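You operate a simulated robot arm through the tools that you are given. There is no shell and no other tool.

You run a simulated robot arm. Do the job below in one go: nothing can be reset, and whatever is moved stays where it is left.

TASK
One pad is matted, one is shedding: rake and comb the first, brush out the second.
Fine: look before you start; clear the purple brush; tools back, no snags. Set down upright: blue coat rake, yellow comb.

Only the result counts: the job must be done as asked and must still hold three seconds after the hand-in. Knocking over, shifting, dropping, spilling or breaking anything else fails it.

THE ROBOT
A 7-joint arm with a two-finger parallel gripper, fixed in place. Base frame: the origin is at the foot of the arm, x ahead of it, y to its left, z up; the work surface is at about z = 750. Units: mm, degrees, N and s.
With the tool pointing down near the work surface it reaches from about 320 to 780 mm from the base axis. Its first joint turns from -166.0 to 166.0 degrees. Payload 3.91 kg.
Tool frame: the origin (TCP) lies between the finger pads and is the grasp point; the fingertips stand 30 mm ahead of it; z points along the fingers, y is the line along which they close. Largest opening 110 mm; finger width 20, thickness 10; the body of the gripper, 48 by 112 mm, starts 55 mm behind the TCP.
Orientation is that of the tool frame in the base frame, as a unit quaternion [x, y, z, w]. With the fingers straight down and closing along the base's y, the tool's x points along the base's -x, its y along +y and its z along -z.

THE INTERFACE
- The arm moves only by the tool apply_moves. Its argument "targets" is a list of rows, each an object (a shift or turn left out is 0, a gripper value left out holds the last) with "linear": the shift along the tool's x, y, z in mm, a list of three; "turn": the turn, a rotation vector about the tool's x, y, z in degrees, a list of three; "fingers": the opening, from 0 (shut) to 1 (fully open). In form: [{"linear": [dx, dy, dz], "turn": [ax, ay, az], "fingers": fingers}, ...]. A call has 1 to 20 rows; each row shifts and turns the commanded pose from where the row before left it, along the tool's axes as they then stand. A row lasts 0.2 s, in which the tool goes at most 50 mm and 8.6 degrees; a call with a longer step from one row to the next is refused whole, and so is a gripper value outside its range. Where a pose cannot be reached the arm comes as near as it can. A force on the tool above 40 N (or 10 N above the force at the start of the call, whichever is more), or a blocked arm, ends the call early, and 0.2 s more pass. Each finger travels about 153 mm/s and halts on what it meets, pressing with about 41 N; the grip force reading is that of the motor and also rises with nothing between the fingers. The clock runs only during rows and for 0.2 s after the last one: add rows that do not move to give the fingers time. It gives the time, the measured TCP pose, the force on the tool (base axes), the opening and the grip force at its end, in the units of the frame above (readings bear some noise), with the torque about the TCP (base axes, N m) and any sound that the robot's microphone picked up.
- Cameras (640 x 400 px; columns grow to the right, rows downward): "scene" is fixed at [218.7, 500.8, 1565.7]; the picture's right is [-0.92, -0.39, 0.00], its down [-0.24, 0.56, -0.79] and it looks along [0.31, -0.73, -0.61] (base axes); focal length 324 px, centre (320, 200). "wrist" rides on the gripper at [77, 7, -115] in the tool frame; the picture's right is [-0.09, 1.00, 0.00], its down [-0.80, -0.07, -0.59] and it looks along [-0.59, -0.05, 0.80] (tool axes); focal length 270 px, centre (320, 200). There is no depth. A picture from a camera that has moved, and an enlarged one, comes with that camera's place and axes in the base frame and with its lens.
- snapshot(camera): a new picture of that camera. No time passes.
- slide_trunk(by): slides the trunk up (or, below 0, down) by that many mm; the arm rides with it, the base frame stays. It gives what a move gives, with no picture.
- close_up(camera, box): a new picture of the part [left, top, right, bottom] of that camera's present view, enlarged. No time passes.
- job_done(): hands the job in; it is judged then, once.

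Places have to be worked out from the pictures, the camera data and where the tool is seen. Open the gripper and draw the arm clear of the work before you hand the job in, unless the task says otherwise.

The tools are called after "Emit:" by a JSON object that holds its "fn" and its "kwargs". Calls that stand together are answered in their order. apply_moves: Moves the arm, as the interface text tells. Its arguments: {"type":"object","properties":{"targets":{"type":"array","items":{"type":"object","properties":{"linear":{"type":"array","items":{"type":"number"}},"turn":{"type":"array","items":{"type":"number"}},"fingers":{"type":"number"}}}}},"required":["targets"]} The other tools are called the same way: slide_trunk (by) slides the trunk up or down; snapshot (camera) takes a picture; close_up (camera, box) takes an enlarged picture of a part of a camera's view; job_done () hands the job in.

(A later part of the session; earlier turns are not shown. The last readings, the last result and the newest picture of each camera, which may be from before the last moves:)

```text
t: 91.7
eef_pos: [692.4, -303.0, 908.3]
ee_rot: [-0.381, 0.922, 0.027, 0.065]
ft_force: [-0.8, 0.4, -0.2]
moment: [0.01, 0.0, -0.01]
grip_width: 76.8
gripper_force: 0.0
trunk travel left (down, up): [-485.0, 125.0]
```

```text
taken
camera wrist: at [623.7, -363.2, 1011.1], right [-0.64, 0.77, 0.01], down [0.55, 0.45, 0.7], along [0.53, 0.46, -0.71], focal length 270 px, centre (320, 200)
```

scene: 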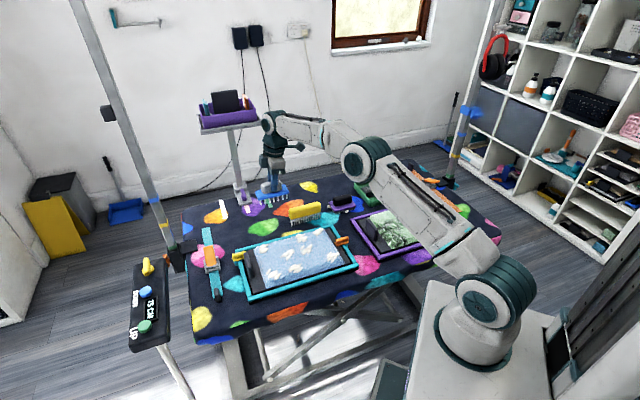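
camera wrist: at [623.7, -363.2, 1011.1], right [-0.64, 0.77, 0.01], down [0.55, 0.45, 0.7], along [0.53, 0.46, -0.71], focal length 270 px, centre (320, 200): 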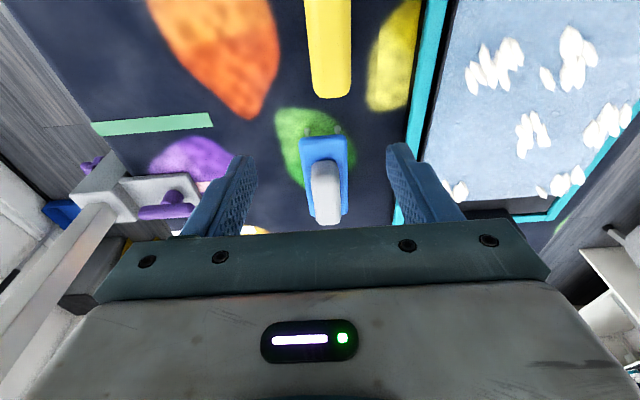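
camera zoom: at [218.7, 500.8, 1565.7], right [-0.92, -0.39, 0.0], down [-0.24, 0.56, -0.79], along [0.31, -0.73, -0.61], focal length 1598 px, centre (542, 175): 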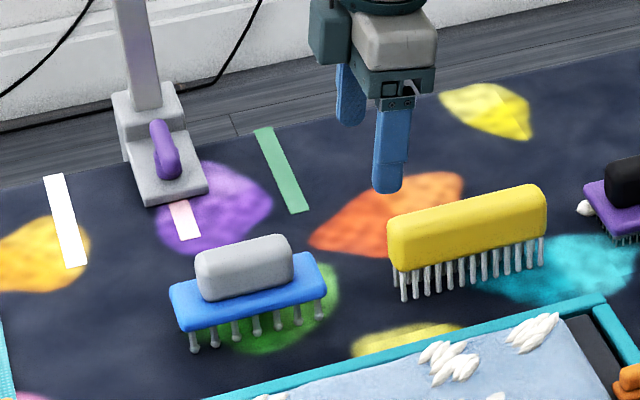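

The rake is back and upright, exactly at its spot. Now for the comb: I'll level the tool, open fully and go above the comb at about (u=205, v=-693).

Emit:
{"fn": "apply_moves", "kwargs": {"targets": [{"turn": [0, 4, 0], "fingers": 1}, {"turn": [0, 4, 0]}, {"linear": [35, 5.4, 0]}, {"linear": [35, 5.4, 0]}, {"linear": [0, 0, 0]}]}}

Emit:
{"fn": "snapshot", "kwargs": {"camera": "wrist"}}

Emit:
{"fn": "close_up", "kwargs": {"camera": "wrist", "box": [200, 60, 440, 230]}}

Emit:
{"fn": "close_up", "kwargs": {"camera": "scene", "box": [260, 180, 360, 240]}}

```text
t: 92.8
eef_pos: [636.3, -346.0, 908.5]
ee_rot: [-0.382, 0.924, 0.0, 0.0]
ft_force: [-0.9, 0.9, 0.6]
moment: [-0.02, 0.01, -0.04]
grip_width: 110.2
gripper_force: 0.0
trunk travel left (down, up): [-485.0, 125.0]
```

```text
taken
camera wrist: at [577.2, -395.0, 1022.6], right [-0.64, 0.77, 0.0], down [0.62, 0.52, 0.59], along [0.46, 0.38, -0.8], focal length 270 px, centre (320, 200)
```

wrist: 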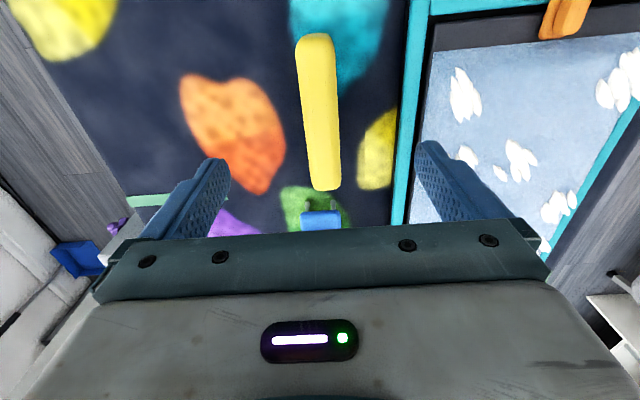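

```text
2.35 times, centred on (320, 145) of wrist
camera zoom: at [577.2, -395.0, 1022.6], right [-0.64, 0.77, 0.0], down [0.62, 0.52, 0.59], along [0.46, 0.38, -0.8], focal length 636 px, centre (320, 329)
```

zoom: 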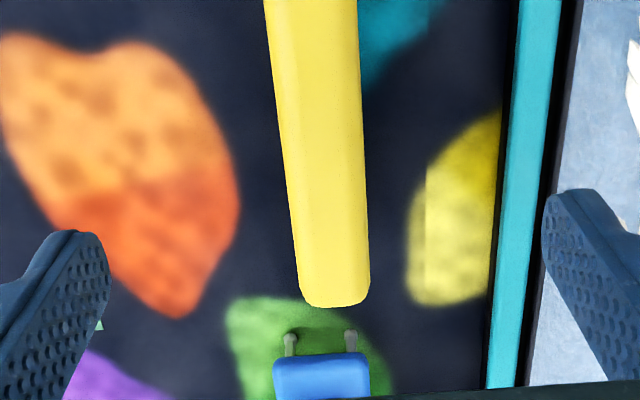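

```text
6.40 times, centred on (310, 210) of scene
camera zoom: at [218.7, 500.8, 1565.7], right [-0.92, -0.39, 0.0], down [-0.24, 0.56, -0.79], along [0.31, -0.73, -0.61], focal length 2077 px, centre (384, 136)
```

zoom: 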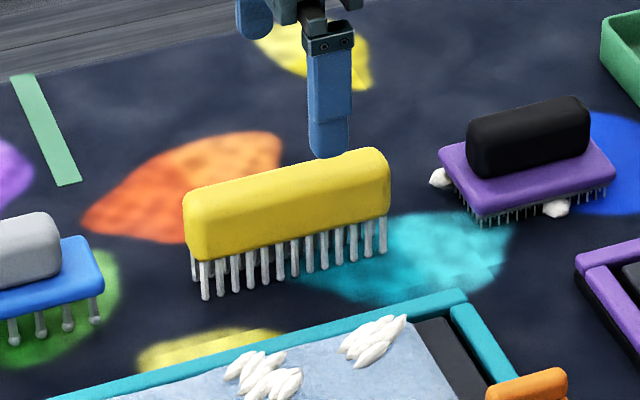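

The comb measures u 147–268, is centred at v≈-693 and is 26 mm wide. Its body spans z≈778–814 above 28 mm teeth. I'll descend to TCP z≈814, with tips just above the teeth, and grip its middle.

Emit:
{"fn": "apply_moves", "kwargs": {"targets": [{"linear": [-2, 1.4, 30]}, {"linear": [0, 0, 30]}, {"linear": [0, 0, 20]}, {"linear": [0, 0, 10]}, {"linear": [0, 0, 4]}, {"linear": [0, 0, 0]}]}}

Emit:
{"fn": "close_up", "kwargs": {"camera": "wrist", "box": [200, 60, 440, 230]}}

Emit:
{"fn": "close_up", "kwargs": {"camera": "scene", "box": [260, 180, 360, 240]}}

```text
t: 94.2
eef_pos: [636.1, -343.3, 814.8]
ee_rot: [-0.382, 0.924, 0.0, 0.0]
ft_force: [-0.6, 0.2, -0.3]
moment: [0.02, 0.02, -0.01]
grip_width: 110.1
gripper_force: 0.1
trunk travel left (down, up): [-485.0, 125.0]
```

```text
2.35 times, centred on (320, 145) of wrist
camera zoom: at [578.0, -392.8, 928.3], right [-0.64, 0.77, 0.0], down [0.62, 0.52, 0.59], along [0.46, 0.38, -0.8], focal length 636 px, centre (320, 329)
```

zoom: 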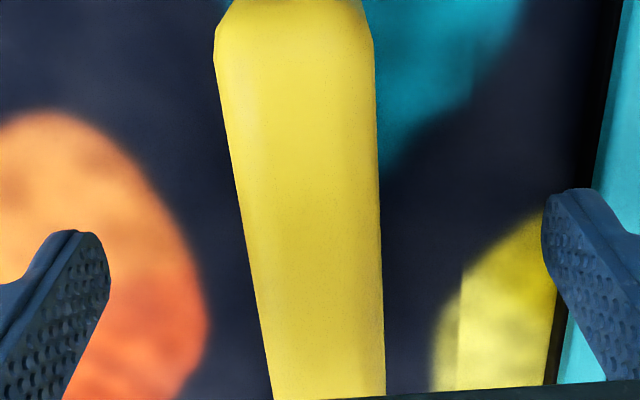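

```text
6.40 times, centred on (310, 210) of scene
camera zoom: at [218.7, 500.8, 1565.7], right [-0.92, -0.39, 0.0], down [-0.24, 0.56, -0.79], along [0.31, -0.73, -0.61], focal length 2077 px, centre (384, 136)
```

zoom: 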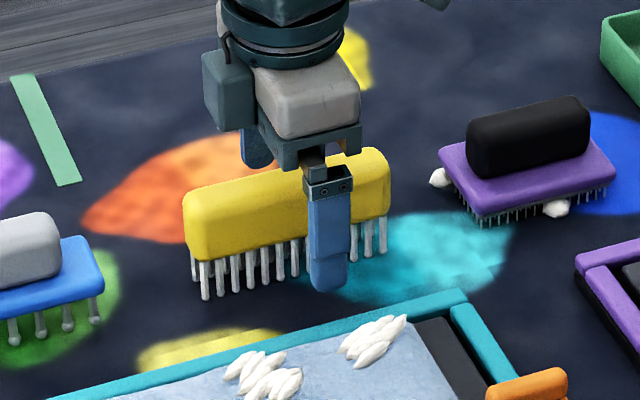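

Aligned with no contact. Closing on the comb's body.

Emit:
{"fn": "apply_moves", "kwargs": {"targets": [{"linear": [0, 0, 0], "fingers": 0}, {"linear": [0, 0, 0]}, {"linear": [0, 0, 0]}, {"linear": [0, 0, 0]}]}}

Emit:
{"fn": "close_up", "kwargs": {"camera": "scene", "box": [260, 180, 360, 240]}}

```text
t: 95.2
eef_pos: [635.9, -344.5, 812.5]
ee_rot: [-0.383, 0.924, 0.0, 0.0]
ft_force: [-0.1, -0.8, -0.1]
moment: [-0.02, -0.01, 0.0]
grip_width: 27.2
gripper_force: 40.7
trunk travel left (down, up): [-485.0, 125.0]
```

```text
6.40 times, centred on (310, 210) of scene
camera zoom: at [218.7, 500.8, 1565.7], right [-0.92, -0.39, 0.0], down [-0.24, 0.56, -0.79], along [0.31, -0.73, -0.61], focal length 2077 px, centre (384, 136)
```

zoom: 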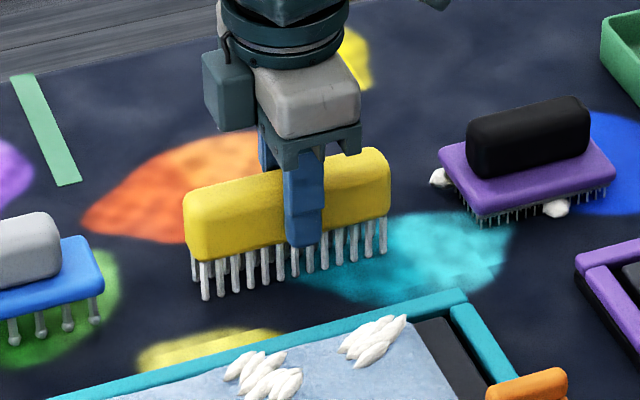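

The comb is gripped (27 mm), and its home TCP is (635.9,-344.5,814.5). I'll lift it, carry it over the clip end of the matted pad and turn it 90°, as with the rake.

Emit:
{"fn": "apply_moves", "kwargs": {"targets": [{"linear": [0, 0, -15]}, {"linear": [0, 0, -35]}, {"linear": [0, 0, -35]}, {"linear": [0, 0, -35]}, {"linear": [36.7, 25.4, 0]}, {"linear": [36.7, 25.4, 0]}, {"linear": [36.7, 25.4, 0]}, {"linear": [36.7, 25.4, 0]}, {"linear": [36.7, 25.4, 0]}, {"linear": [36.7, 25.4, 0]}, {"linear": [0, 0, 0]}]}}

Emit:
{"fn": "apply_moves", "kwargs": {"targets": [{"turn": [0, 0, 8.182]}, {"turn": [0, 0, 8.182]}, {"turn": [0, 0, 8.182]}, {"turn": [0, 0, 8.182]}, {"turn": [0, 0, 8.182]}, {"turn": [0, 0, 8.182]}, {"turn": [0, 0, 8.182]}, {"turn": [0, 0, 8.182]}, {"turn": [0, 0, 8.182]}, {"turn": [0, 0, 8.182]}, {"turn": [0, 0, 8.182]}, {"linear": [0, 0, 0]}]}}

Emit:
{"fn": "snapshot", "kwargs": {"camera": "scene"}}

Emit:
{"fn": "snapshot", "kwargs": {"camera": "wrist"}}

```text
t: 97.7
eef_pos: [372.1, -392.7, 935.0]
ee_rot: [-0.383, 0.924, 0.0, 0.0]
ft_force: [0.5, -0.1, -0.5]
moment: [0.02, 0.01, 0.0]
grip_width: 27.5
gripper_force: 41.2
trunk travel left (down, up): [-485.0, 125.0]
```

```text
t: 100.2
eef_pos: [372.6, -391.7, 933.7]
ee_rot: [0.384, 0.923, 0.0, 0.001]
ft_force: [0.6, 0.4, -1.2]
moment: [0.0, -0.01, -0.02]
grip_width: 27.2
gripper_force: 41.1
trunk travel left (down, up): [-485.0, 125.0]
```

```text
taken
```

scene: 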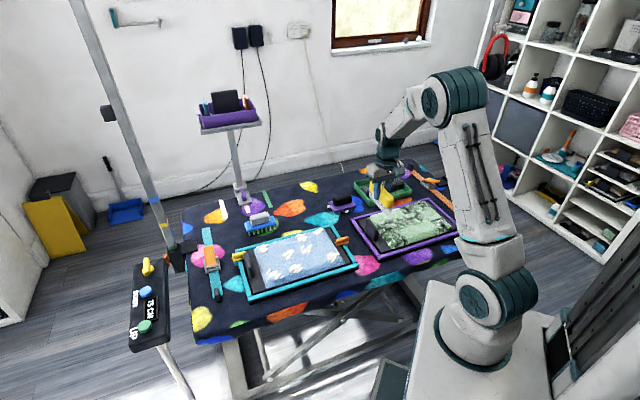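

```text
taken
camera wrist: at [323.8, -331.3, 1048.3], right [0.77, 0.64, 0.0], down [0.52, -0.62, 0.59], along [0.38, -0.46, -0.8], focal length 270 px, centre (320, 200)
```

wrist: 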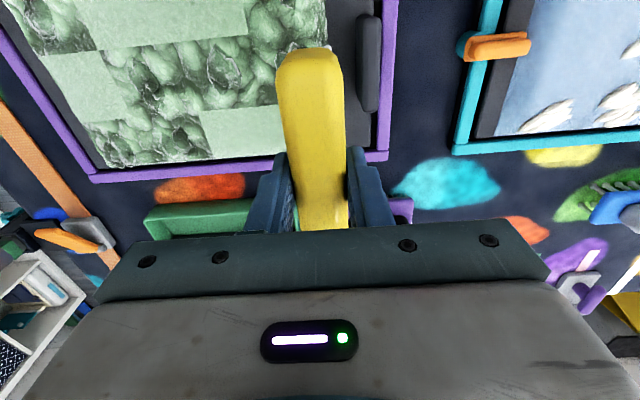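

The comb is in place above the clip end of lane 1 (u=-13.5, v=-540). I'll lower to near contact and feel for the surface.

Emit:
{"fn": "apply_moves", "kwargs": {"targets": [{"linear": [0, 0, 35]}, {"linear": [0, 0, 35]}, {"linear": [0, 0, 8]}, {"linear": [0, 0, 2]}, {"linear": [0, 0, 1]}, {"linear": [0, 0, 0]}]}}

Emit:
{"fn": "apply_moves", "kwargs": {"targets": [{"linear": [0, 0, 1]}, {"linear": [0, 0, 0]}]}}

Emit:
{"fn": "snapshot", "kwargs": {"camera": "wrist"}}

```text
t: 101.7
eef_pos: [373.2, -391.9, 852.2]
ee_rot: [0.382, 0.924, -0.001, 0.001]
ft_force: [0.3, -1.1, -1.1]
moment: [-0.01, -0.01, 0.01]
grip_width: 27.2
gripper_force: 40.3
trunk travel left (down, up): [-485.0, 125.0]
```

```text
t: 102.2
eef_pos: [373.0, -391.4, 852.0]
ee_rot: [0.382, 0.924, 0.0, 0.001]
ft_force: [-0.2, 0.4, -0.7]
moment: [0.0, 0.02, 0.0]
grip_width: 27.5
gripper_force: 41.0
trunk travel left (down, up): [-485.0, 125.0]
```

```text
taken
camera wrist: at [324.0, -331.5, 966.3], right [0.77, 0.64, 0.0], down [0.52, -0.62, 0.59], along [0.38, -0.46, -0.8], focal length 270 px, centre (320, 200)
```

wrist: 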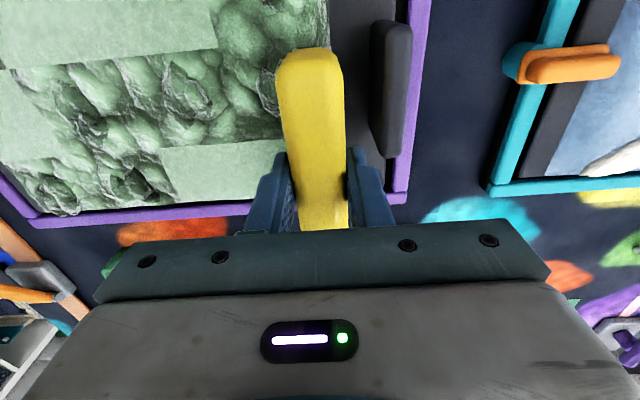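

No contact yet. I'll lower in 0.8 mm steps.

Emit:
{"fn": "apply_moves", "kwargs": {"targets": [{"linear": [0, 0, 0.8]}, {"linear": [0, 0, 0]}]}}

Emit:
{"fn": "apply_moves", "kwargs": {"targets": [{"linear": [0, 0, 0.8]}, {"linear": [0, 0, 0]}]}}

```text
t: 102.8
eef_pos: [373.9, -390.9, 850.3]
ee_rot: [0.382, 0.924, 0.0, 0.0]
ft_force: [-0.1, -0.3, -0.9]
moment: [-0.01, 0.0, -0.04]
grip_width: 27.3
gripper_force: 41.0
trunk travel left (down, up): [-485.0, 125.0]
```

```text
t: 103.5
eef_pos: [373.8, -392.3, 849.9]
ee_rot: [0.383, 0.924, 0.0, 0.0]
ft_force: [-0.2, -0.9, -0.9]
moment: [0.0, 0.0, -0.01]
grip_width: 27.5
gripper_force: 40.9
trunk travel left (down, up): [-485.0, 125.0]
```

Emit:
{"fn": "apply_moves", "kwargs": {"targets": [{"linear": [0, 0, 0.8]}, {"linear": [0, 0, 0]}]}}

Emit:
{"fn": "apply_moves", "kwargs": {"targets": [{"linear": [0, 0, 0.6]}, {"linear": [0, 0, 0]}]}}

```text
t: 104.0
eef_pos: [373.6, -391.9, 849.9]
ee_rot: [0.382, 0.924, -0.001, 0.0]
ft_force: [0.4, 0.1, 2.9]
moment: [0.13, 0.09, -0.02]
grip_width: 27.3
gripper_force: 41.5
trunk travel left (down, up): [-485.0, 125.0]
```

```text
t: 104.7
eef_pos: [371.5, -391.5, 849.8]
ee_rot: [0.382, 0.924, 0.0, 0.001]
ft_force: [1.1, -1.3, 9.4]
moment: [0.36, 0.34, -0.02]
grip_width: 27.3
gripper_force: 40.7
trunk travel left (down, up): [-485.0, 125.0]
```

Contact is about 10 N now. I'll begin the first combing stroke away from the clip slowly, watching the force.

Emit:
{"fn": "apply_moves", "kwargs": {"targets": [{"linear": [0, -6, -0.1]}, {"linear": [0, -7, 0]}, {"linear": [0, -7, 0]}, {"linear": [0, -7, 0]}, {"linear": [0, -7, 0]}, {"linear": [0, -7, 0]}, {"linear": [0, -7, 0]}, {"linear": [0, -7, 0]}]}}

Emit:
{"fn": "close_up", "kwargs": {"camera": "scene", "box": [340, 180, 480, 260]}}

Emit:
{"fn": "snapshot", "kwargs": {"camera": "wrist"}}

```text
t: 106.5
eef_pos: [333.1, -429.4, 849.7]
ee_rot: [0.383, 0.924, 0.0, 0.0]
ft_force: [3.0, 2.7, 11.7]
moment: [0.23, -0.1, -0.05]
grip_width: 27.7
gripper_force: 41.1
trunk travel left (down, up): [-485.0, 125.0]
```

```text
4.57 times, centred on (410, 220) of scene
camera zoom: at [218.7, 500.8, 1565.7], right [-0.92, -0.39, 0.0], down [-0.24, 0.56, -0.79], along [0.31, -0.73, -0.61], focal length 1484 px, centre (-91, 109)
```

zoom: 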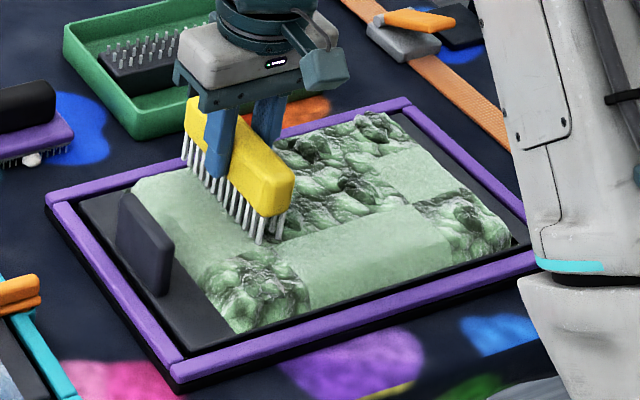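

```text
taken
camera wrist: at [284.7, -369.5, 964.1], right [0.77, 0.64, 0.0], down [0.52, -0.62, 0.6], along [0.38, -0.46, -0.8], focal length 270 px, centre (320, 200)
```

wrist: 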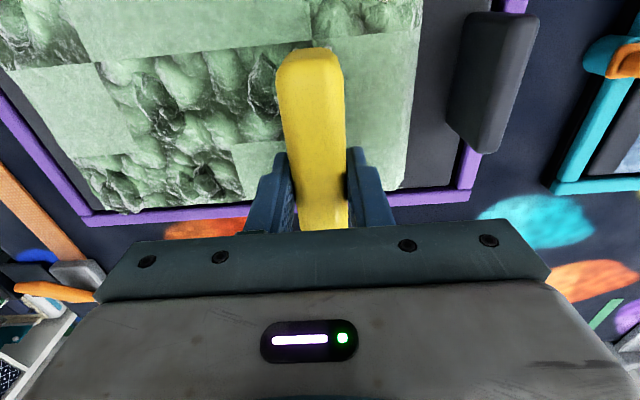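

M4 has combed out completely smooth, with no snag. I'll carry on along the lane at the same depth.

Emit:
{"fn": "apply_moves", "kwargs": {"targets": [{"linear": [0, -7, 0]}, {"linear": [0, -7, 0]}, {"linear": [0, -7, 0]}, {"linear": [0, -7, 0]}, {"linear": [0, -7, 0]}, {"linear": [0, -7, 0]}, {"linear": [0, -7, 0]}, {"linear": [0, -7, 0]}, {"linear": [0, -7, 0]}, {"linear": [0, -7, 0]}, {"linear": [0, -7, 0]}, {"linear": [0, -7, 0]}]}}

Emit:
{"fn": "apply_moves", "kwargs": {"targets": [{"linear": [0, -7, 0]}, {"linear": [0, -7, 0]}, {"linear": [0, -7, 0]}, {"linear": [0, -7, 0]}, {"linear": [0, -7, 0]}, {"linear": [0, -7, 0]}, {"linear": [0, -7, 0]}, {"linear": [0, -7, 0]}, {"linear": [0, -7, 0]}, {"linear": [0, -7, 0]}, {"linear": [0, -7, 0]}, {"linear": [0, -7, 0]}, {"linear": [0, -7, 0]}, {"linear": [0, -7, 0]}]}}

Emit:
{"fn": "close_up", "kwargs": {"camera": "scene", "box": [340, 180, 480, 260]}}

```text
t: 109.0
eef_pos: [273.2, -490.8, 848.6]
ee_rot: [0.383, 0.924, 0.0, 0.0]
ft_force: [2.1, 2.8, 9.9]
moment: [-0.04, -0.27, -0.01]
grip_width: 27.3
gripper_force: 41.3
trunk travel left (down, up): [-485.0, 125.0]
```

```text
t: 112.0
eef_pos: [205.0, -559.4, 848.3]
ee_rot: [0.383, 0.924, 0.001, 0.0]
ft_force: [1.4, 1.8, 4.3]
moment: [-0.1, -0.24, 0.04]
grip_width: 27.4
gripper_force: 40.5
trunk travel left (down, up): [-485.0, 125.0]
```

```text
4.57 times, centred on (410, 220) of scene
camera zoom: at [218.7, 500.8, 1565.7], right [-0.92, -0.39, 0.0], down [-0.24, 0.56, -0.79], along [0.31, -0.73, -0.61], focal length 1484 px, centre (-91, 109)
```

zoom: 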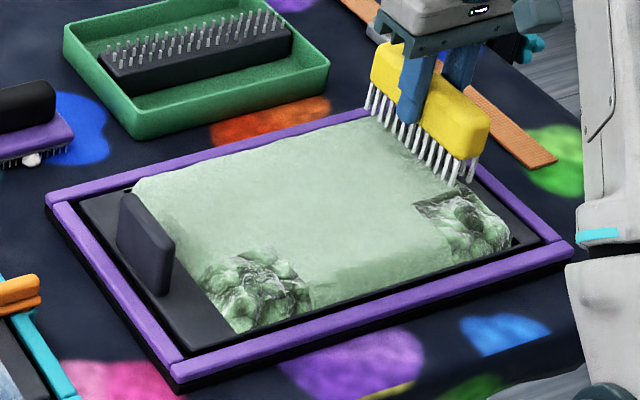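

The L and M columns are all smooth now, leaving only R4 and R1. I'll lift and set up the second comb lane (v=-480) at the clip end.

Emit:
{"fn": "apply_moves", "kwargs": {"targets": [{"linear": [0, -3, -10]}, {"linear": [0, 0, -30]}, {"linear": [0, 0, -30]}, {"linear": [10.1, 40.2, 0]}, {"linear": [10.1, 40.2, 0]}, {"linear": [10.1, 40.2, 0]}, {"linear": [10.1, 40.2, 0]}, {"linear": [10.1, 40.2, 0]}, {"linear": [10.1, 40.2, 0]}, {"linear": [0, 0, 30]}, {"linear": [0, 0, 30]}, {"linear": [0, 0, 5]}, {"linear": [0, 0, 2]}, {"linear": [0, 0, 0]}]}}

Emit:
{"fn": "close_up", "kwargs": {"camera": "scene", "box": [340, 180, 480, 260]}}

```text
t: 115.0
eef_pos: [330.7, -346.5, 850.8]
ee_rot: [0.382, 0.924, 0.0, 0.0]
ft_force: [-0.2, 0.1, -1.2]
moment: [0.0, 0.02, 0.01]
grip_width: 27.3
gripper_force: 41.0
trunk travel left (down, up): [-485.0, 125.0]
```

```text
4.57 times, centred on (410, 220) of scene
camera zoom: at [218.7, 500.8, 1565.7], right [-0.92, -0.39, 0.0], down [-0.24, 0.56, -0.79], along [0.31, -0.73, -0.61], focal length 1484 px, centre (-91, 109)
```

zoom: 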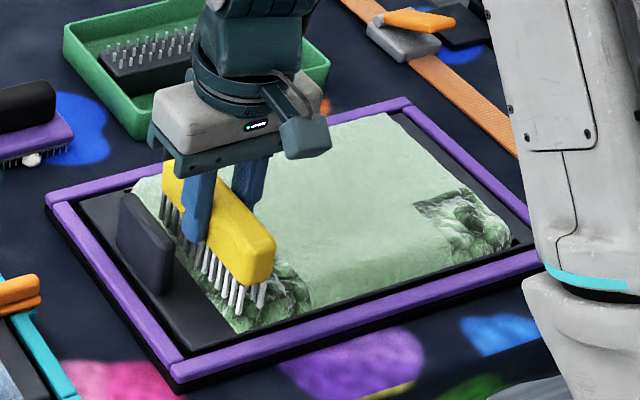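

The comb is over R4 at u=-11, v=-479 with no contact yet. I'll lower in small steps to touch.

Emit:
{"fn": "apply_moves", "kwargs": {"targets": [{"linear": [0, 0, 0.9]}, {"linear": [0, 0, 0.9]}, {"linear": [0, 0, 0]}]}}

Emit:
{"fn": "apply_moves", "kwargs": {"targets": [{"linear": [0, 0, 0.8]}, {"linear": [0, 0, 0]}]}}

```text
t: 115.8
eef_pos: [331.4, -347.1, 850.8]
ee_rot: [0.383, 0.924, 0.0, 0.001]
ft_force: [-0.3, -0.2, -1.5]
moment: [0.04, -0.01, 0.01]
grip_width: 27.4
gripper_force: 40.7
trunk travel left (down, up): [-485.0, 125.0]
```

```text
t: 116.5
eef_pos: [330.5, -348.0, 850.0]
ee_rot: [0.382, 0.924, 0.0, 0.0]
ft_force: [0.9, -0.1, 0.6]
moment: [-0.08, -0.09, 0.03]
grip_width: 27.1
gripper_force: 41.3
trunk travel left (down, up): [-485.0, 125.0]
```

The teeth are just touching, at about 2 N. I'll press 0.6 mm more and stroke the lane away from the clip.

Emit:
{"fn": "apply_moves", "kwargs": {"targets": [{"linear": [0, 0, 0.6]}, {"linear": [0, -7, 0]}, {"linear": [0, -7, 0]}, {"linear": [0, -7, 0]}, {"linear": [0, -7, 0]}, {"linear": [0, -7, 0]}, {"linear": [0, -7, 0]}, {"linear": [0, -7, 0]}, {"linear": [0, -7, 0]}, {"linear": [0, -7, 0]}]}}

Emit:
{"fn": "close_up", "kwargs": {"camera": "scene", "box": [340, 180, 480, 260]}}

```text
t: 118.7
eef_pos: [287.5, -390.0, 849.0]
ee_rot: [0.382, 0.924, 0.001, 0.0]
ft_force: [3.5, 3.4, 12.7]
moment: [0.0, -0.29, 0.06]
grip_width: 27.3
gripper_force: 40.6
trunk travel left (down, up): [-485.0, 125.0]
```

```text
4.57 times, centred on (410, 220) of scene
camera zoom: at [218.7, 500.8, 1565.7], right [-0.92, -0.39, 0.0], down [-0.24, 0.56, -0.79], along [0.31, -0.73, -0.61], focal length 1484 px, centre (-91, 109)
```

zoom: 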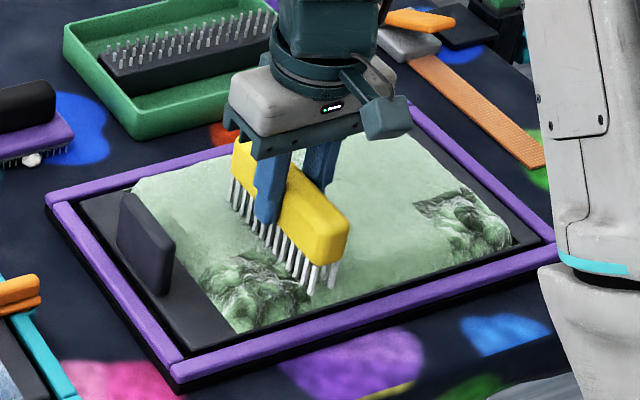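

R4 still looks lumpy after this pass. I'll look closer before continuing.

Emit:
{"fn": "snapshot", "kwargs": {"camera": "wrist"}}

Emit:
{"fn": "close_up", "kwargs": {"camera": "scene", "box": [375, 220, 425, 260]}}

Emit:
{"fn": "close_up", "kwargs": {"camera": "wrist", "box": [0, 0, 540, 230]}}

```text
taken
camera wrist: at [237.3, -331.1, 963.8], right [0.77, 0.64, 0.0], down [0.52, -0.62, 0.59], along [0.38, -0.46, -0.8], focal length 270 px, centre (320, 200)
```

wrist: 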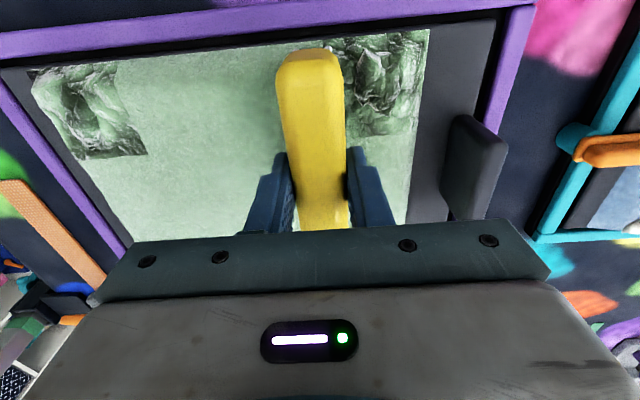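

```text
10.00 times, centred on (400, 240) of scene
camera zoom: at [218.7, 500.8, 1565.7], right [-0.92, -0.39, 0.0], down [-0.24, 0.56, -0.79], along [0.31, -0.73, -0.61], focal length 3245 px, centre (-480, -200)
```

zoom: 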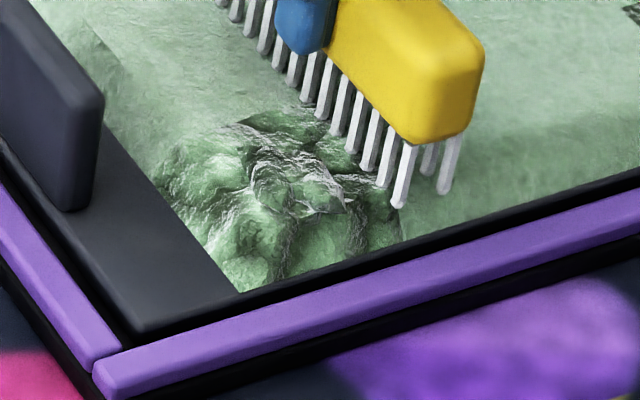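

```text
1.19 times, centred on (270, 115) of wrist
camera zoom: at [237.3, -331.1, 963.8], right [0.77, 0.64, 0.0], down [0.52, -0.62, 0.59], along [0.38, -0.46, -0.8], focal length 320 px, centre (379, 301)
```

zoom: 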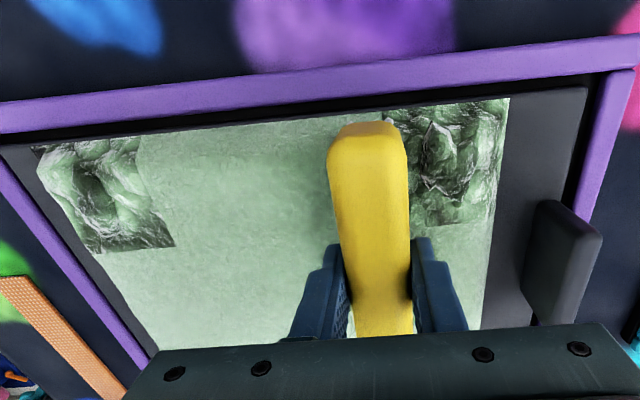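

The reaction moment shows the load sits about 14 mm to the −v side, so the comb's +v end is riding slightly high over R4. I'll lift, go back to the start of the lane, roll the comb 2° so its +v end is lower, and re-approach.

Emit:
{"fn": "apply_moves", "kwargs": {"targets": [{"linear": [0, 0, -8]}, {"linear": [0, 20, -4]}, {"linear": [0, 21, 0]}, {"linear": [0, 20, 0], "turn": [0, -2, 0]}, {"linear": [0, 0, 5]}, {"linear": [0, 0, 3]}, {"linear": [0, 0, 0]}]}}

Emit:
{"fn": "apply_moves", "kwargs": {"targets": [{"linear": [0, 0, 1]}, {"linear": [0, 0, 1]}, {"linear": [0, 0, 0]}]}}

```text
t: 120.2
eef_pos: [330.6, -349.2, 853.5]
ee_rot: [0.383, 0.924, -0.006, 0.016]
ft_force: [-0.1, -0.1, -0.2]
moment: [-0.03, 0.03, 0.03]
grip_width: 27.3
gripper_force: 40.8
trunk travel left (down, up): [-485.0, 125.0]
```

```text
t: 121.0
eef_pos: [329.3, -348.8, 850.9]
ee_rot: [0.383, 0.924, -0.006, 0.016]
ft_force: [-1.2, 0.5, 2.4]
moment: [0.12, 0.12, -0.02]
grip_width: 27.3
gripper_force: 41.0
trunk travel left (down, up): [-485.0, 125.0]
```

Now the contact sits about 25 mm to the +v side, right on R4. I'll press slightly more and stroke across R4 slowly.

Emit:
{"fn": "apply_moves", "kwargs": {"targets": [{"linear": [0, 0, 0.5]}, {"linear": [0, -7, 0]}, {"linear": [0, -7, 0]}, {"linear": [0, -7, 0]}, {"linear": [0, -7, 0]}, {"linear": [0, -7, 0]}, {"linear": [0, -7, 0]}, {"linear": [0, -7, 0]}, {"linear": [0, -7, 0]}, {"linear": [0, -7, 0]}]}}

Emit:
{"fn": "close_up", "kwargs": {"camera": "scene", "box": [375, 210, 445, 260]}}

Emit:
{"fn": "snapshot", "kwargs": {"camera": "wrist"}}

```text
t: 123.2
eef_pos: [284.7, -393.0, 850.6]
ee_rot: [0.384, 0.923, -0.007, 0.016]
ft_force: [3.3, 2.5, 12.9]
moment: [0.72, 0.33, -0.26]
grip_width: 27.6
gripper_force: 41.0
trunk travel left (down, up): [-485.0, 125.0]
```

```text
8.00 times, centred on (410, 235) of scene
camera zoom: at [218.7, 500.8, 1565.7], right [-0.92, -0.39, 0.0], down [-0.24, 0.56, -0.79], along [0.31, -0.73, -0.61], focal length 2596 px, centre (-400, -80)
```

zoom: 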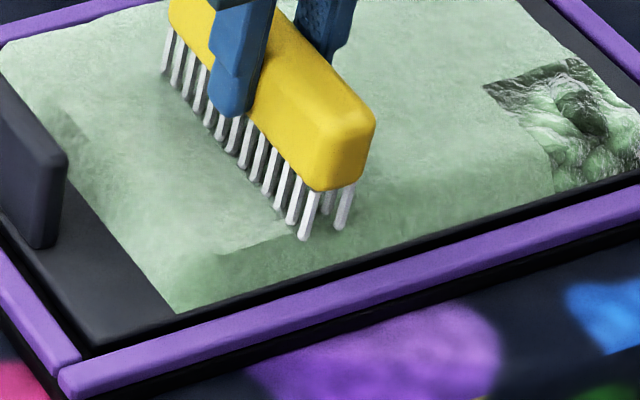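

```text
taken
camera wrist: at [233.2, -330.6, 962.6], right [0.77, 0.64, 0.0], down [0.5, -0.6, 0.62], along [0.4, -0.48, -0.78], focal length 270 px, centre (320, 200)
```

wrist: 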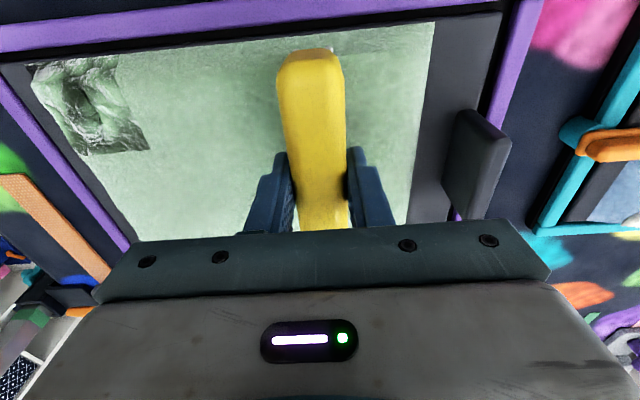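

R4 is smooth now. I'll continue along the lane to R1 at this roll.

Emit:
{"fn": "apply_moves", "kwargs": {"targets": [{"linear": [0, -7, 0]}, {"linear": [0, -7, 0]}, {"linear": [0, -7, 0]}, {"linear": [0, -7, 0]}, {"linear": [0, -7, 0]}, {"linear": [0, -7, 0]}, {"linear": [0, -7, 0]}, {"linear": [0, -7, 0]}, {"linear": [0, -7, 0]}, {"linear": [0, -7, 0]}, {"linear": [0, -7, 0]}]}}

Emit:
{"fn": "apply_moves", "kwargs": {"targets": [{"linear": [0, -7, 0]}, {"linear": [0, -7, 0]}, {"linear": [0, -7, 0]}, {"linear": [0, -7, 0]}, {"linear": [0, -7, 0]}, {"linear": [0, -7, 0]}, {"linear": [0, -7, 0]}, {"linear": [0, -7, 0]}, {"linear": [0, -7, 0]}, {"linear": [0, -7, 0]}, {"linear": [0, -7, 0]}, {"linear": [0, -7, 0]}, {"linear": [0, -7, 0]}, {"linear": [0, -7, 0]}]}}

Emit:
{"fn": "close_up", "kwargs": {"camera": "scene", "box": [340, 180, 480, 260]}}

Emit:
{"fn": "snapshot", "kwargs": {"camera": "wrist"}}

```text
t: 125.7
eef_pos: [230.2, -447.7, 849.9]
ee_rot: [0.382, 0.924, -0.007, 0.015]
ft_force: [1.6, 1.7, 9.9]
moment: [0.54, 0.24, -0.18]
grip_width: 27.4
gripper_force: 40.6
trunk travel left (down, up): [-485.0, 125.0]
```

```text
t: 128.7
eef_pos: [161.9, -518.0, 850.5]
ee_rot: [0.382, 0.924, -0.007, 0.016]
ft_force: [0.7, 1.1, 2.8]
moment: [0.18, 0.17, -0.03]
grip_width: 27.1
gripper_force: 40.9
trunk travel left (down, up): [-485.0, 125.0]
```

```text
4.57 times, centred on (410, 220) of scene
camera zoom: at [218.7, 500.8, 1565.7], right [-0.92, -0.39, 0.0], down [-0.24, 0.56, -0.79], along [0.31, -0.73, -0.61], focal length 1484 px, centre (-91, 109)
```

zoom: 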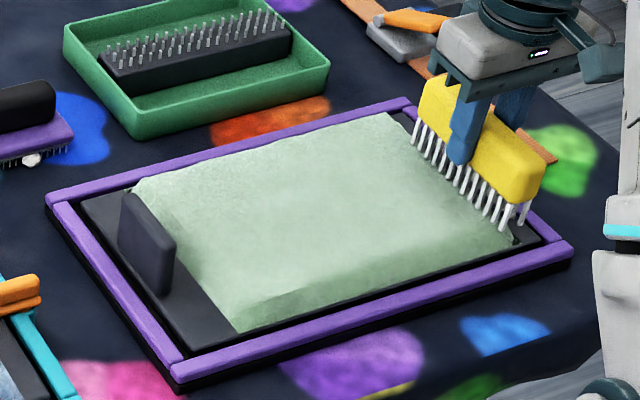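

```text
taken
camera wrist: at [109.0, -455.4, 962.4], right [0.77, 0.64, 0.0], down [0.5, -0.6, 0.62], along [0.4, -0.48, -0.78], focal length 270 px, centre (320, 200)
```

wrist: 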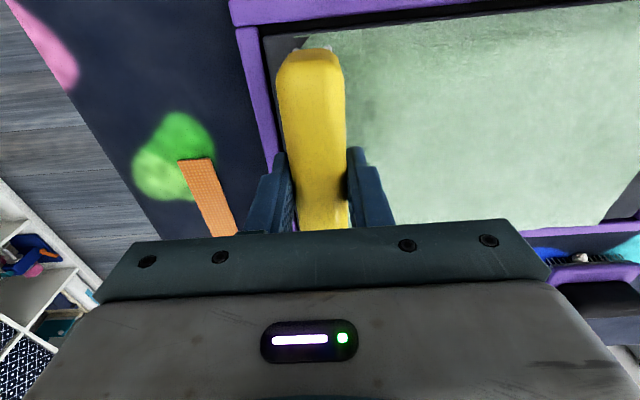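

The whole pad is smooth now. I'll lift off, level the comb and check the last corner.

Emit:
{"fn": "apply_moves", "kwargs": {"targets": [{"linear": [0, -2, -10]}, {"linear": [0, 0, -35]}, {"linear": [0, 0, -40], "turn": [0, 2, 0]}, {"linear": [0, 40, 0]}, {"linear": [0, 40, 0]}, {"linear": [-10, 40, 0]}, {"linear": [-12, 40, 0]}, {"linear": [-12, 40, 0]}, {"linear": [-12, 40, 0]}, {"linear": [-12, 0, 0]}, {"linear": [0, 0, 0]}]}}

Emit:
{"fn": "close_up", "kwargs": {"camera": "scene", "box": [345, 190, 470, 270]}}

Emit:
{"fn": "snapshot", "kwargs": {"camera": "wrist"}}

```text
t: 131.1
eef_pos: [368.9, -389.1, 934.9]
ee_rot: [0.383, 0.924, 0.0, 0.0]
ft_force: [0.5, -0.9, -1.0]
moment: [0.01, 0.01, -0.03]
grip_width: 27.3
gripper_force: 40.8
trunk travel left (down, up): [-485.0, 125.0]
```

```text
5.00 times, centred on (408, 230) of scene
camera zoom: at [218.7, 500.8, 1565.7], right [-0.92, -0.39, 0.0], down [-0.24, 0.56, -0.79], along [0.31, -0.73, -0.61], focal length 1623 px, centre (-118, 50)
```

zoom: 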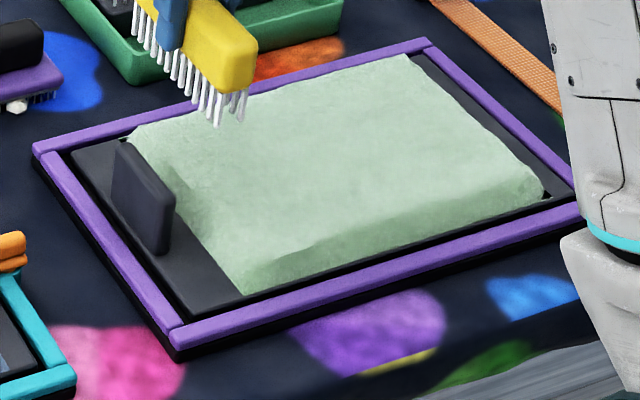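

```text
taken
camera wrist: at [320.0, -328.6, 1049.6], right [0.77, 0.64, 0.0], down [0.52, -0.62, 0.59], along [0.38, -0.46, -0.8], focal length 270 px, centre (320, 200)
```

wrist: 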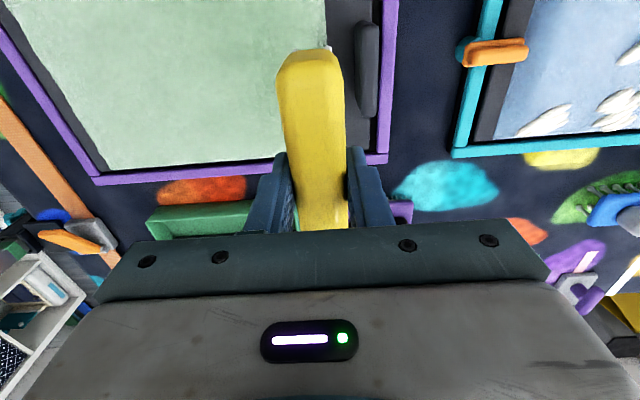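

The matted pad is fully smooth. I'll return the comb: turn it back 90° and carry it above its home spot.

Emit:
{"fn": "apply_moves", "kwargs": {"targets": [{"turn": [0, 0, -8.182]}, {"turn": [0, 0, -8.182]}, {"turn": [0, 0, -8.182]}, {"turn": [0, 0, -8.182]}, {"turn": [0, 0, -8.182]}, {"turn": [0, 0, -8.182]}, {"turn": [0, 0, -8.182]}, {"turn": [0, 0, -8.182]}, {"turn": [0, 0, -8.182]}, {"turn": [0, 0, -8.182]}, {"turn": [0, 0, -8.182]}, {"linear": [0, 0, 0]}]}}

Emit:
{"fn": "apply_moves", "kwargs": {"targets": [{"linear": [-36.7, -26.2, 0]}, {"linear": [-36.7, -26.2, 0]}, {"linear": [-36.7, -26.2, 0]}, {"linear": [-36.7, -26.2, 0]}, {"linear": [-36.7, -26.2, 0]}, {"linear": [-36.7, -26.2, 0]}, {"linear": [0, 0, 35]}, {"linear": [0, 0, 35]}, {"linear": [0, 0, 30]}, {"linear": [0, 0, 10]}, {"linear": [0, 0, 0]}]}}

Emit:
{"fn": "close_up", "kwargs": {"camera": "scene", "box": [260, 180, 360, 240]}}

```text
t: 133.7
eef_pos: [367.8, -389.6, 934.8]
ee_rot: [-0.383, 0.924, 0.0, -0.001]
ft_force: [0.6, 0.4, -1.0]
moment: [0.03, 0.04, -0.02]
grip_width: 27.3
gripper_force: 41.4
trunk travel left (down, up): [-485.0, 125.0]
```

```text
t: 136.1
eef_pos: [634.5, -344.0, 823.7]
ee_rot: [-0.382, 0.924, 0.0, 0.001]
ft_force: [-0.1, 0.1, -1.7]
moment: [-0.01, -0.02, 0.04]
grip_width: 27.2
gripper_force: 41.0
trunk travel left (down, up): [-485.0, 125.0]
```

```text
6.40 times, centred on (310, 210) of scene
camera zoom: at [218.7, 500.8, 1565.7], right [-0.92, -0.39, 0.0], down [-0.24, 0.56, -0.79], along [0.31, -0.73, -0.61], focal length 2077 px, centre (384, 136)
```

zoom: 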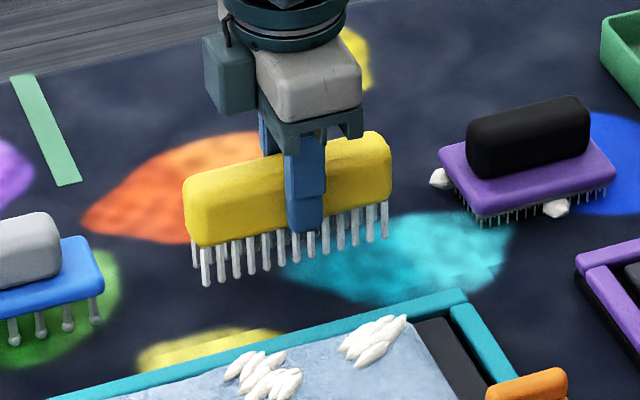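

The comb is aligned, with a very slight ~1° roll left from combing. I'll trim that with a 1° tilt and set it down gently.

Emit:
{"fn": "apply_moves", "kwargs": {"targets": [{"linear": [-0.5, -1.2, 0], "turn": [0, -1, 0]}, {"linear": [0, 0, 3]}, {"linear": [0, 0, 2]}, {"linear": [0, 0, 2]}, {"linear": [0, 0, 1]}, {"linear": [0, 0, 0]}]}}

Emit:
{"fn": "apply_moves", "kwargs": {"targets": [{"linear": [0, 0, 0.8]}, {"linear": [0, 0, 0]}]}}

```text
t: 137.4
eef_pos: [637.8, -343.9, 817.6]
ee_rot: [-0.383, 0.924, 0.004, 0.008]
ft_force: [0.3, -0.1, -0.5]
moment: [0.0, 0.0, -0.01]
grip_width: 27.2
gripper_force: 40.7
trunk travel left (down, up): [-485.0, 125.0]
```

```text
t: 138.1
eef_pos: [636.9, -345.7, 817.4]
ee_rot: [-0.383, 0.924, 0.004, 0.008]
ft_force: [-0.3, 0.0, -0.9]
moment: [0.0, 0.0, 0.0]
grip_width: 27.4
gripper_force: 40.7
trunk travel left (down, up): [-485.0, 125.0]
```

Still hanging free at z≈817. I'll keep lowering gently until the teeth take the weight.

Emit:
{"fn": "apply_moves", "kwargs": {"targets": [{"linear": [0, 0, 0.8]}, {"linear": [0, 0, 0.8]}, {"linear": [0, 0, 0]}]}}

Emit:
{"fn": "apply_moves", "kwargs": {"targets": [{"linear": [0, 0, 0.8]}, {"linear": [0, 0, 0]}]}}

```text
t: 138.8
eef_pos: [637.8, -344.1, 815.4]
ee_rot: [-0.383, 0.924, 0.003, 0.009]
ft_force: [0.0, 0.1, -0.8]
moment: [0.0, -0.01, 0.01]
grip_width: 27.3
gripper_force: 41.3
trunk travel left (down, up): [-485.0, 125.0]
```

```text
t: 139.4
eef_pos: [637.1, -344.2, 813.0]
ee_rot: [-0.382, 0.924, 0.003, 0.008]
ft_force: [0.0, 0.4, 0.4]
moment: [0.0, 0.04, 0.02]
grip_width: 27.3
gripper_force: 41.0
trunk travel left (down, up): [-485.0, 125.0]
```

The teeth are on the table and taking the weight. I'll release and rise straight up.

Emit:
{"fn": "apply_moves", "kwargs": {"targets": [{"linear": [0, 0, 0], "fingers": 0.7}, {"linear": [0, 0, 0]}, {"linear": [0, 0, 0]}, {"linear": [0, 0, -15]}, {"linear": [0, 0, -35]}, {"linear": [0, 0, -35], "turn": [0, 1, 0]}, {"linear": [0, 0, 0]}]}}

Emit:
{"fn": "close_up", "kwargs": {"camera": "scene", "box": [230, 175, 360, 245]}}

Emit:
{"fn": "snapshot", "kwargs": {"camera": "wrist"}}

```text
t: 141.1
eef_pos: [634.8, -344.8, 899.8]
ee_rot: [-0.382, 0.924, 0.0, 0.0]
ft_force: [-0.5, -0.4, -0.3]
moment: [0.0, -0.02, 0.0]
grip_width: 77.0
gripper_force: 0.1
trunk travel left (down, up): [-485.0, 125.0]
```

```text
4.92 times, centred on (295, 210) of scene
camera zoom: at [218.7, 500.8, 1565.7], right [-0.92, -0.39, 0.0], down [-0.24, 0.56, -0.79], along [0.31, -0.73, -0.61], focal length 1598 px, centre (443, 151)
```

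zoom: 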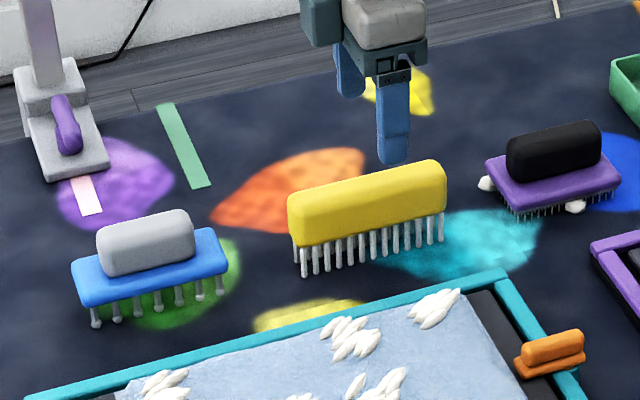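

```text
taken
camera wrist: at [577.0, -394.8, 1013.6], right [-0.64, 0.77, 0.0], down [0.62, 0.52, 0.59], along [0.46, 0.38, -0.8], focal length 270 px, centre (320, 200)
```

wrist: 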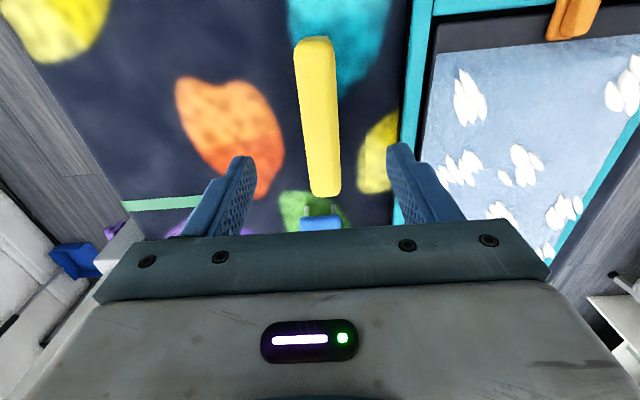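

The comb stands upright at home. Next is the purple brush: I'll move above it (u≈47, v≈-702), open wide, and look.

Emit:
{"fn": "apply_moves", "kwargs": {"targets": [{"linear": [39.5, -2.4, 0], "fingers": 1}, {"linear": [39.5, -2.4, 0]}, {"linear": [39.5, -2.4, 0]}, {"linear": [39.5, -2.3, 0]}, {"linear": [0, 0, 0]}]}}

Emit:
{"fn": "snapshot", "kwargs": {"camera": "wrist"}}

Emit:
{"fn": "close_up", "kwargs": {"camera": "wrist", "box": [200, 60, 440, 230]}}

Emit:
{"fn": "close_up", "kwargs": {"camera": "scene", "box": [310, 170, 390, 230]}}

```text
t: 142.2
eef_pos: [529.4, -463.3, 899.2]
ee_rot: [-0.384, 0.923, 0.0, 0.0]
ft_force: [-0.8, -0.8, 0.3]
moment: [-0.01, 0.03, 0.01]
grip_width: 110.0
gripper_force: 0.0
trunk travel left (down, up): [-485.0, 125.0]
```

```text
taken
camera wrist: at [471.8, -512.1, 1013.7], right [-0.64, 0.77, 0.0], down [0.62, 0.52, 0.59], along [0.46, 0.38, -0.8], focal length 270 px, centre (320, 200)
```

wrist: 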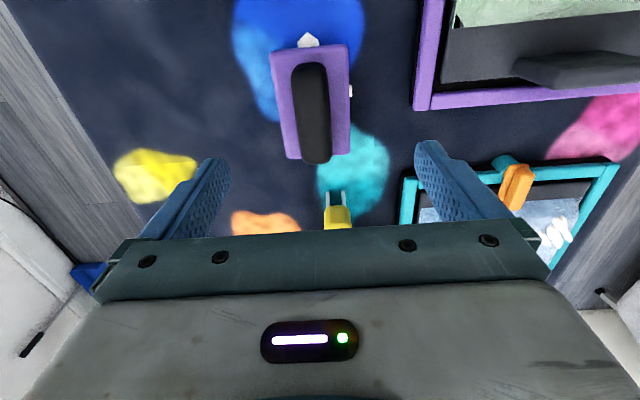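

```text
2.35 times, centred on (320, 145) of wrist
camera zoom: at [471.8, -512.1, 1013.7], right [-0.64, 0.77, 0.0], down [0.62, 0.52, 0.59], along [0.46, 0.38, -0.8], focal length 636 px, centre (320, 329)
```

zoom: 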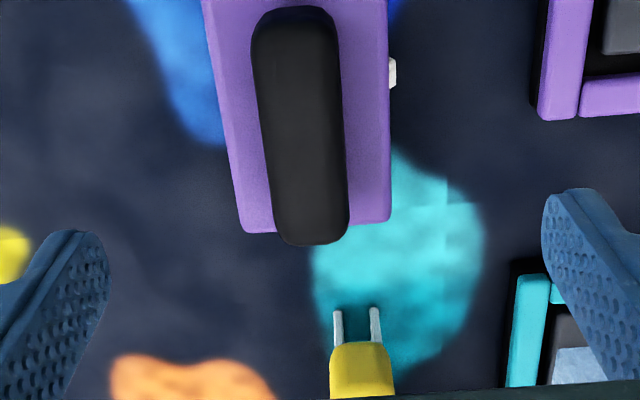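

```text
6.67 times, centred on (350, 200) of scene
camera zoom: at [218.7, 500.8, 1565.7], right [-0.92, -0.39, 0.0], down [-0.24, 0.56, -0.79], along [0.31, -0.73, -0.61], focal length 2163 px, centre (120, 200)
```

zoom: 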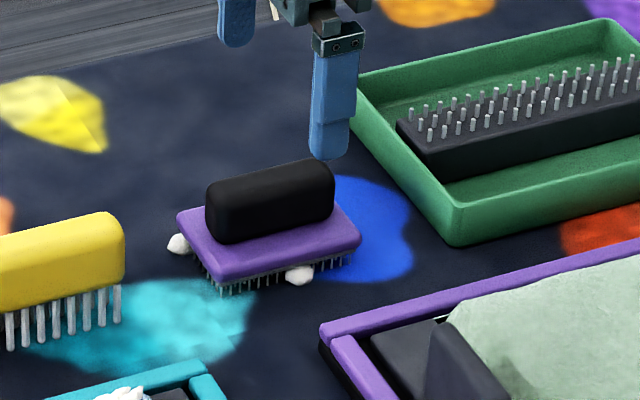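

The brush plate spans u 0–93 and v −739…−677, so its centre is (45,-708), with the handle top at z≈805. I'll shift 6 mm and descend so the tips stay above its plate, using TCP z≈816.

Emit:
{"fn": "apply_moves", "kwargs": {"targets": [{"linear": [2, -6, 0]}, {"linear": [0, 0, 30]}, {"linear": [0, 0, 30]}, {"linear": [0, 0, 15]}, {"linear": [0, 0, 8]}, {"linear": [0, 0, 0]}]}}

Emit:
{"fn": "close_up", "kwargs": {"camera": "wrist", "box": [200, 60, 440, 230]}}

Emit:
{"fn": "close_up", "kwargs": {"camera": "scene", "box": [310, 170, 390, 230]}}

```text
t: 143.7
eef_pos: [534.9, -470.5, 815.7]
ee_rot: [-0.382, 0.924, 0.0, 0.001]
ft_force: [0.2, -0.1, 0.2]
moment: [0.04, 0.03, 0.02]
grip_width: 109.9
gripper_force: 0.1
trunk travel left (down, up): [-485.0, 125.0]
```

```text
2.35 times, centred on (320, 145) of wrist
camera zoom: at [475.3, -518.2, 930.4], right [-0.64, 0.77, 0.0], down [0.62, 0.52, 0.59], along [0.46, 0.38, -0.8], focal length 636 px, centre (320, 329)
```

zoom: 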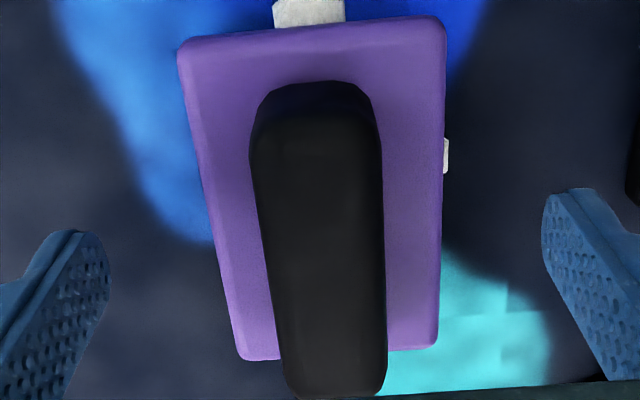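

```text
6.67 times, centred on (350, 200) of scene
camera zoom: at [218.7, 500.8, 1565.7], right [-0.92, -0.39, 0.0], down [-0.24, 0.56, -0.79], along [0.31, -0.73, -0.61], focal length 2163 px, centre (120, 200)
```

zoom: 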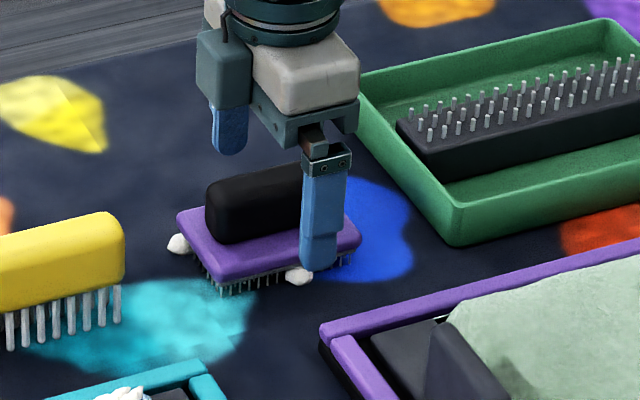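

Centred on the handle. Closing the jaws.

Emit:
{"fn": "apply_moves", "kwargs": {"targets": [{"linear": [0, 0, 0], "fingers": 0}, {"linear": [0, 0, 0]}, {"linear": [0, 0, 0]}, {"linear": [0, 0, 0]}]}}

Emit:
{"fn": "close_up", "kwargs": {"camera": "scene", "box": [310, 170, 390, 230]}}

```text
t: 144.7
eef_pos: [533.4, -469.4, 815.9]
ee_rot: [-0.383, 0.924, 0.0, -0.001]
ft_force: [0.3, 0.1, 0.1]
moment: [-0.02, -0.03, 0.0]
grip_width: 27.1
gripper_force: 41.2
trunk travel left (down, up): [-485.0, 125.0]
```

```text
6.67 times, centred on (350, 200) of scene
camera zoom: at [218.7, 500.8, 1565.7], right [-0.92, -0.39, 0.0], down [-0.24, 0.56, -0.79], along [0.31, -0.73, -0.61], focal length 2163 px, centre (120, 200)
```

zoom: 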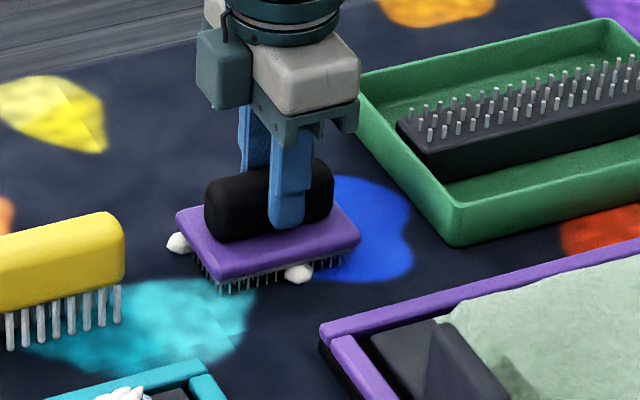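

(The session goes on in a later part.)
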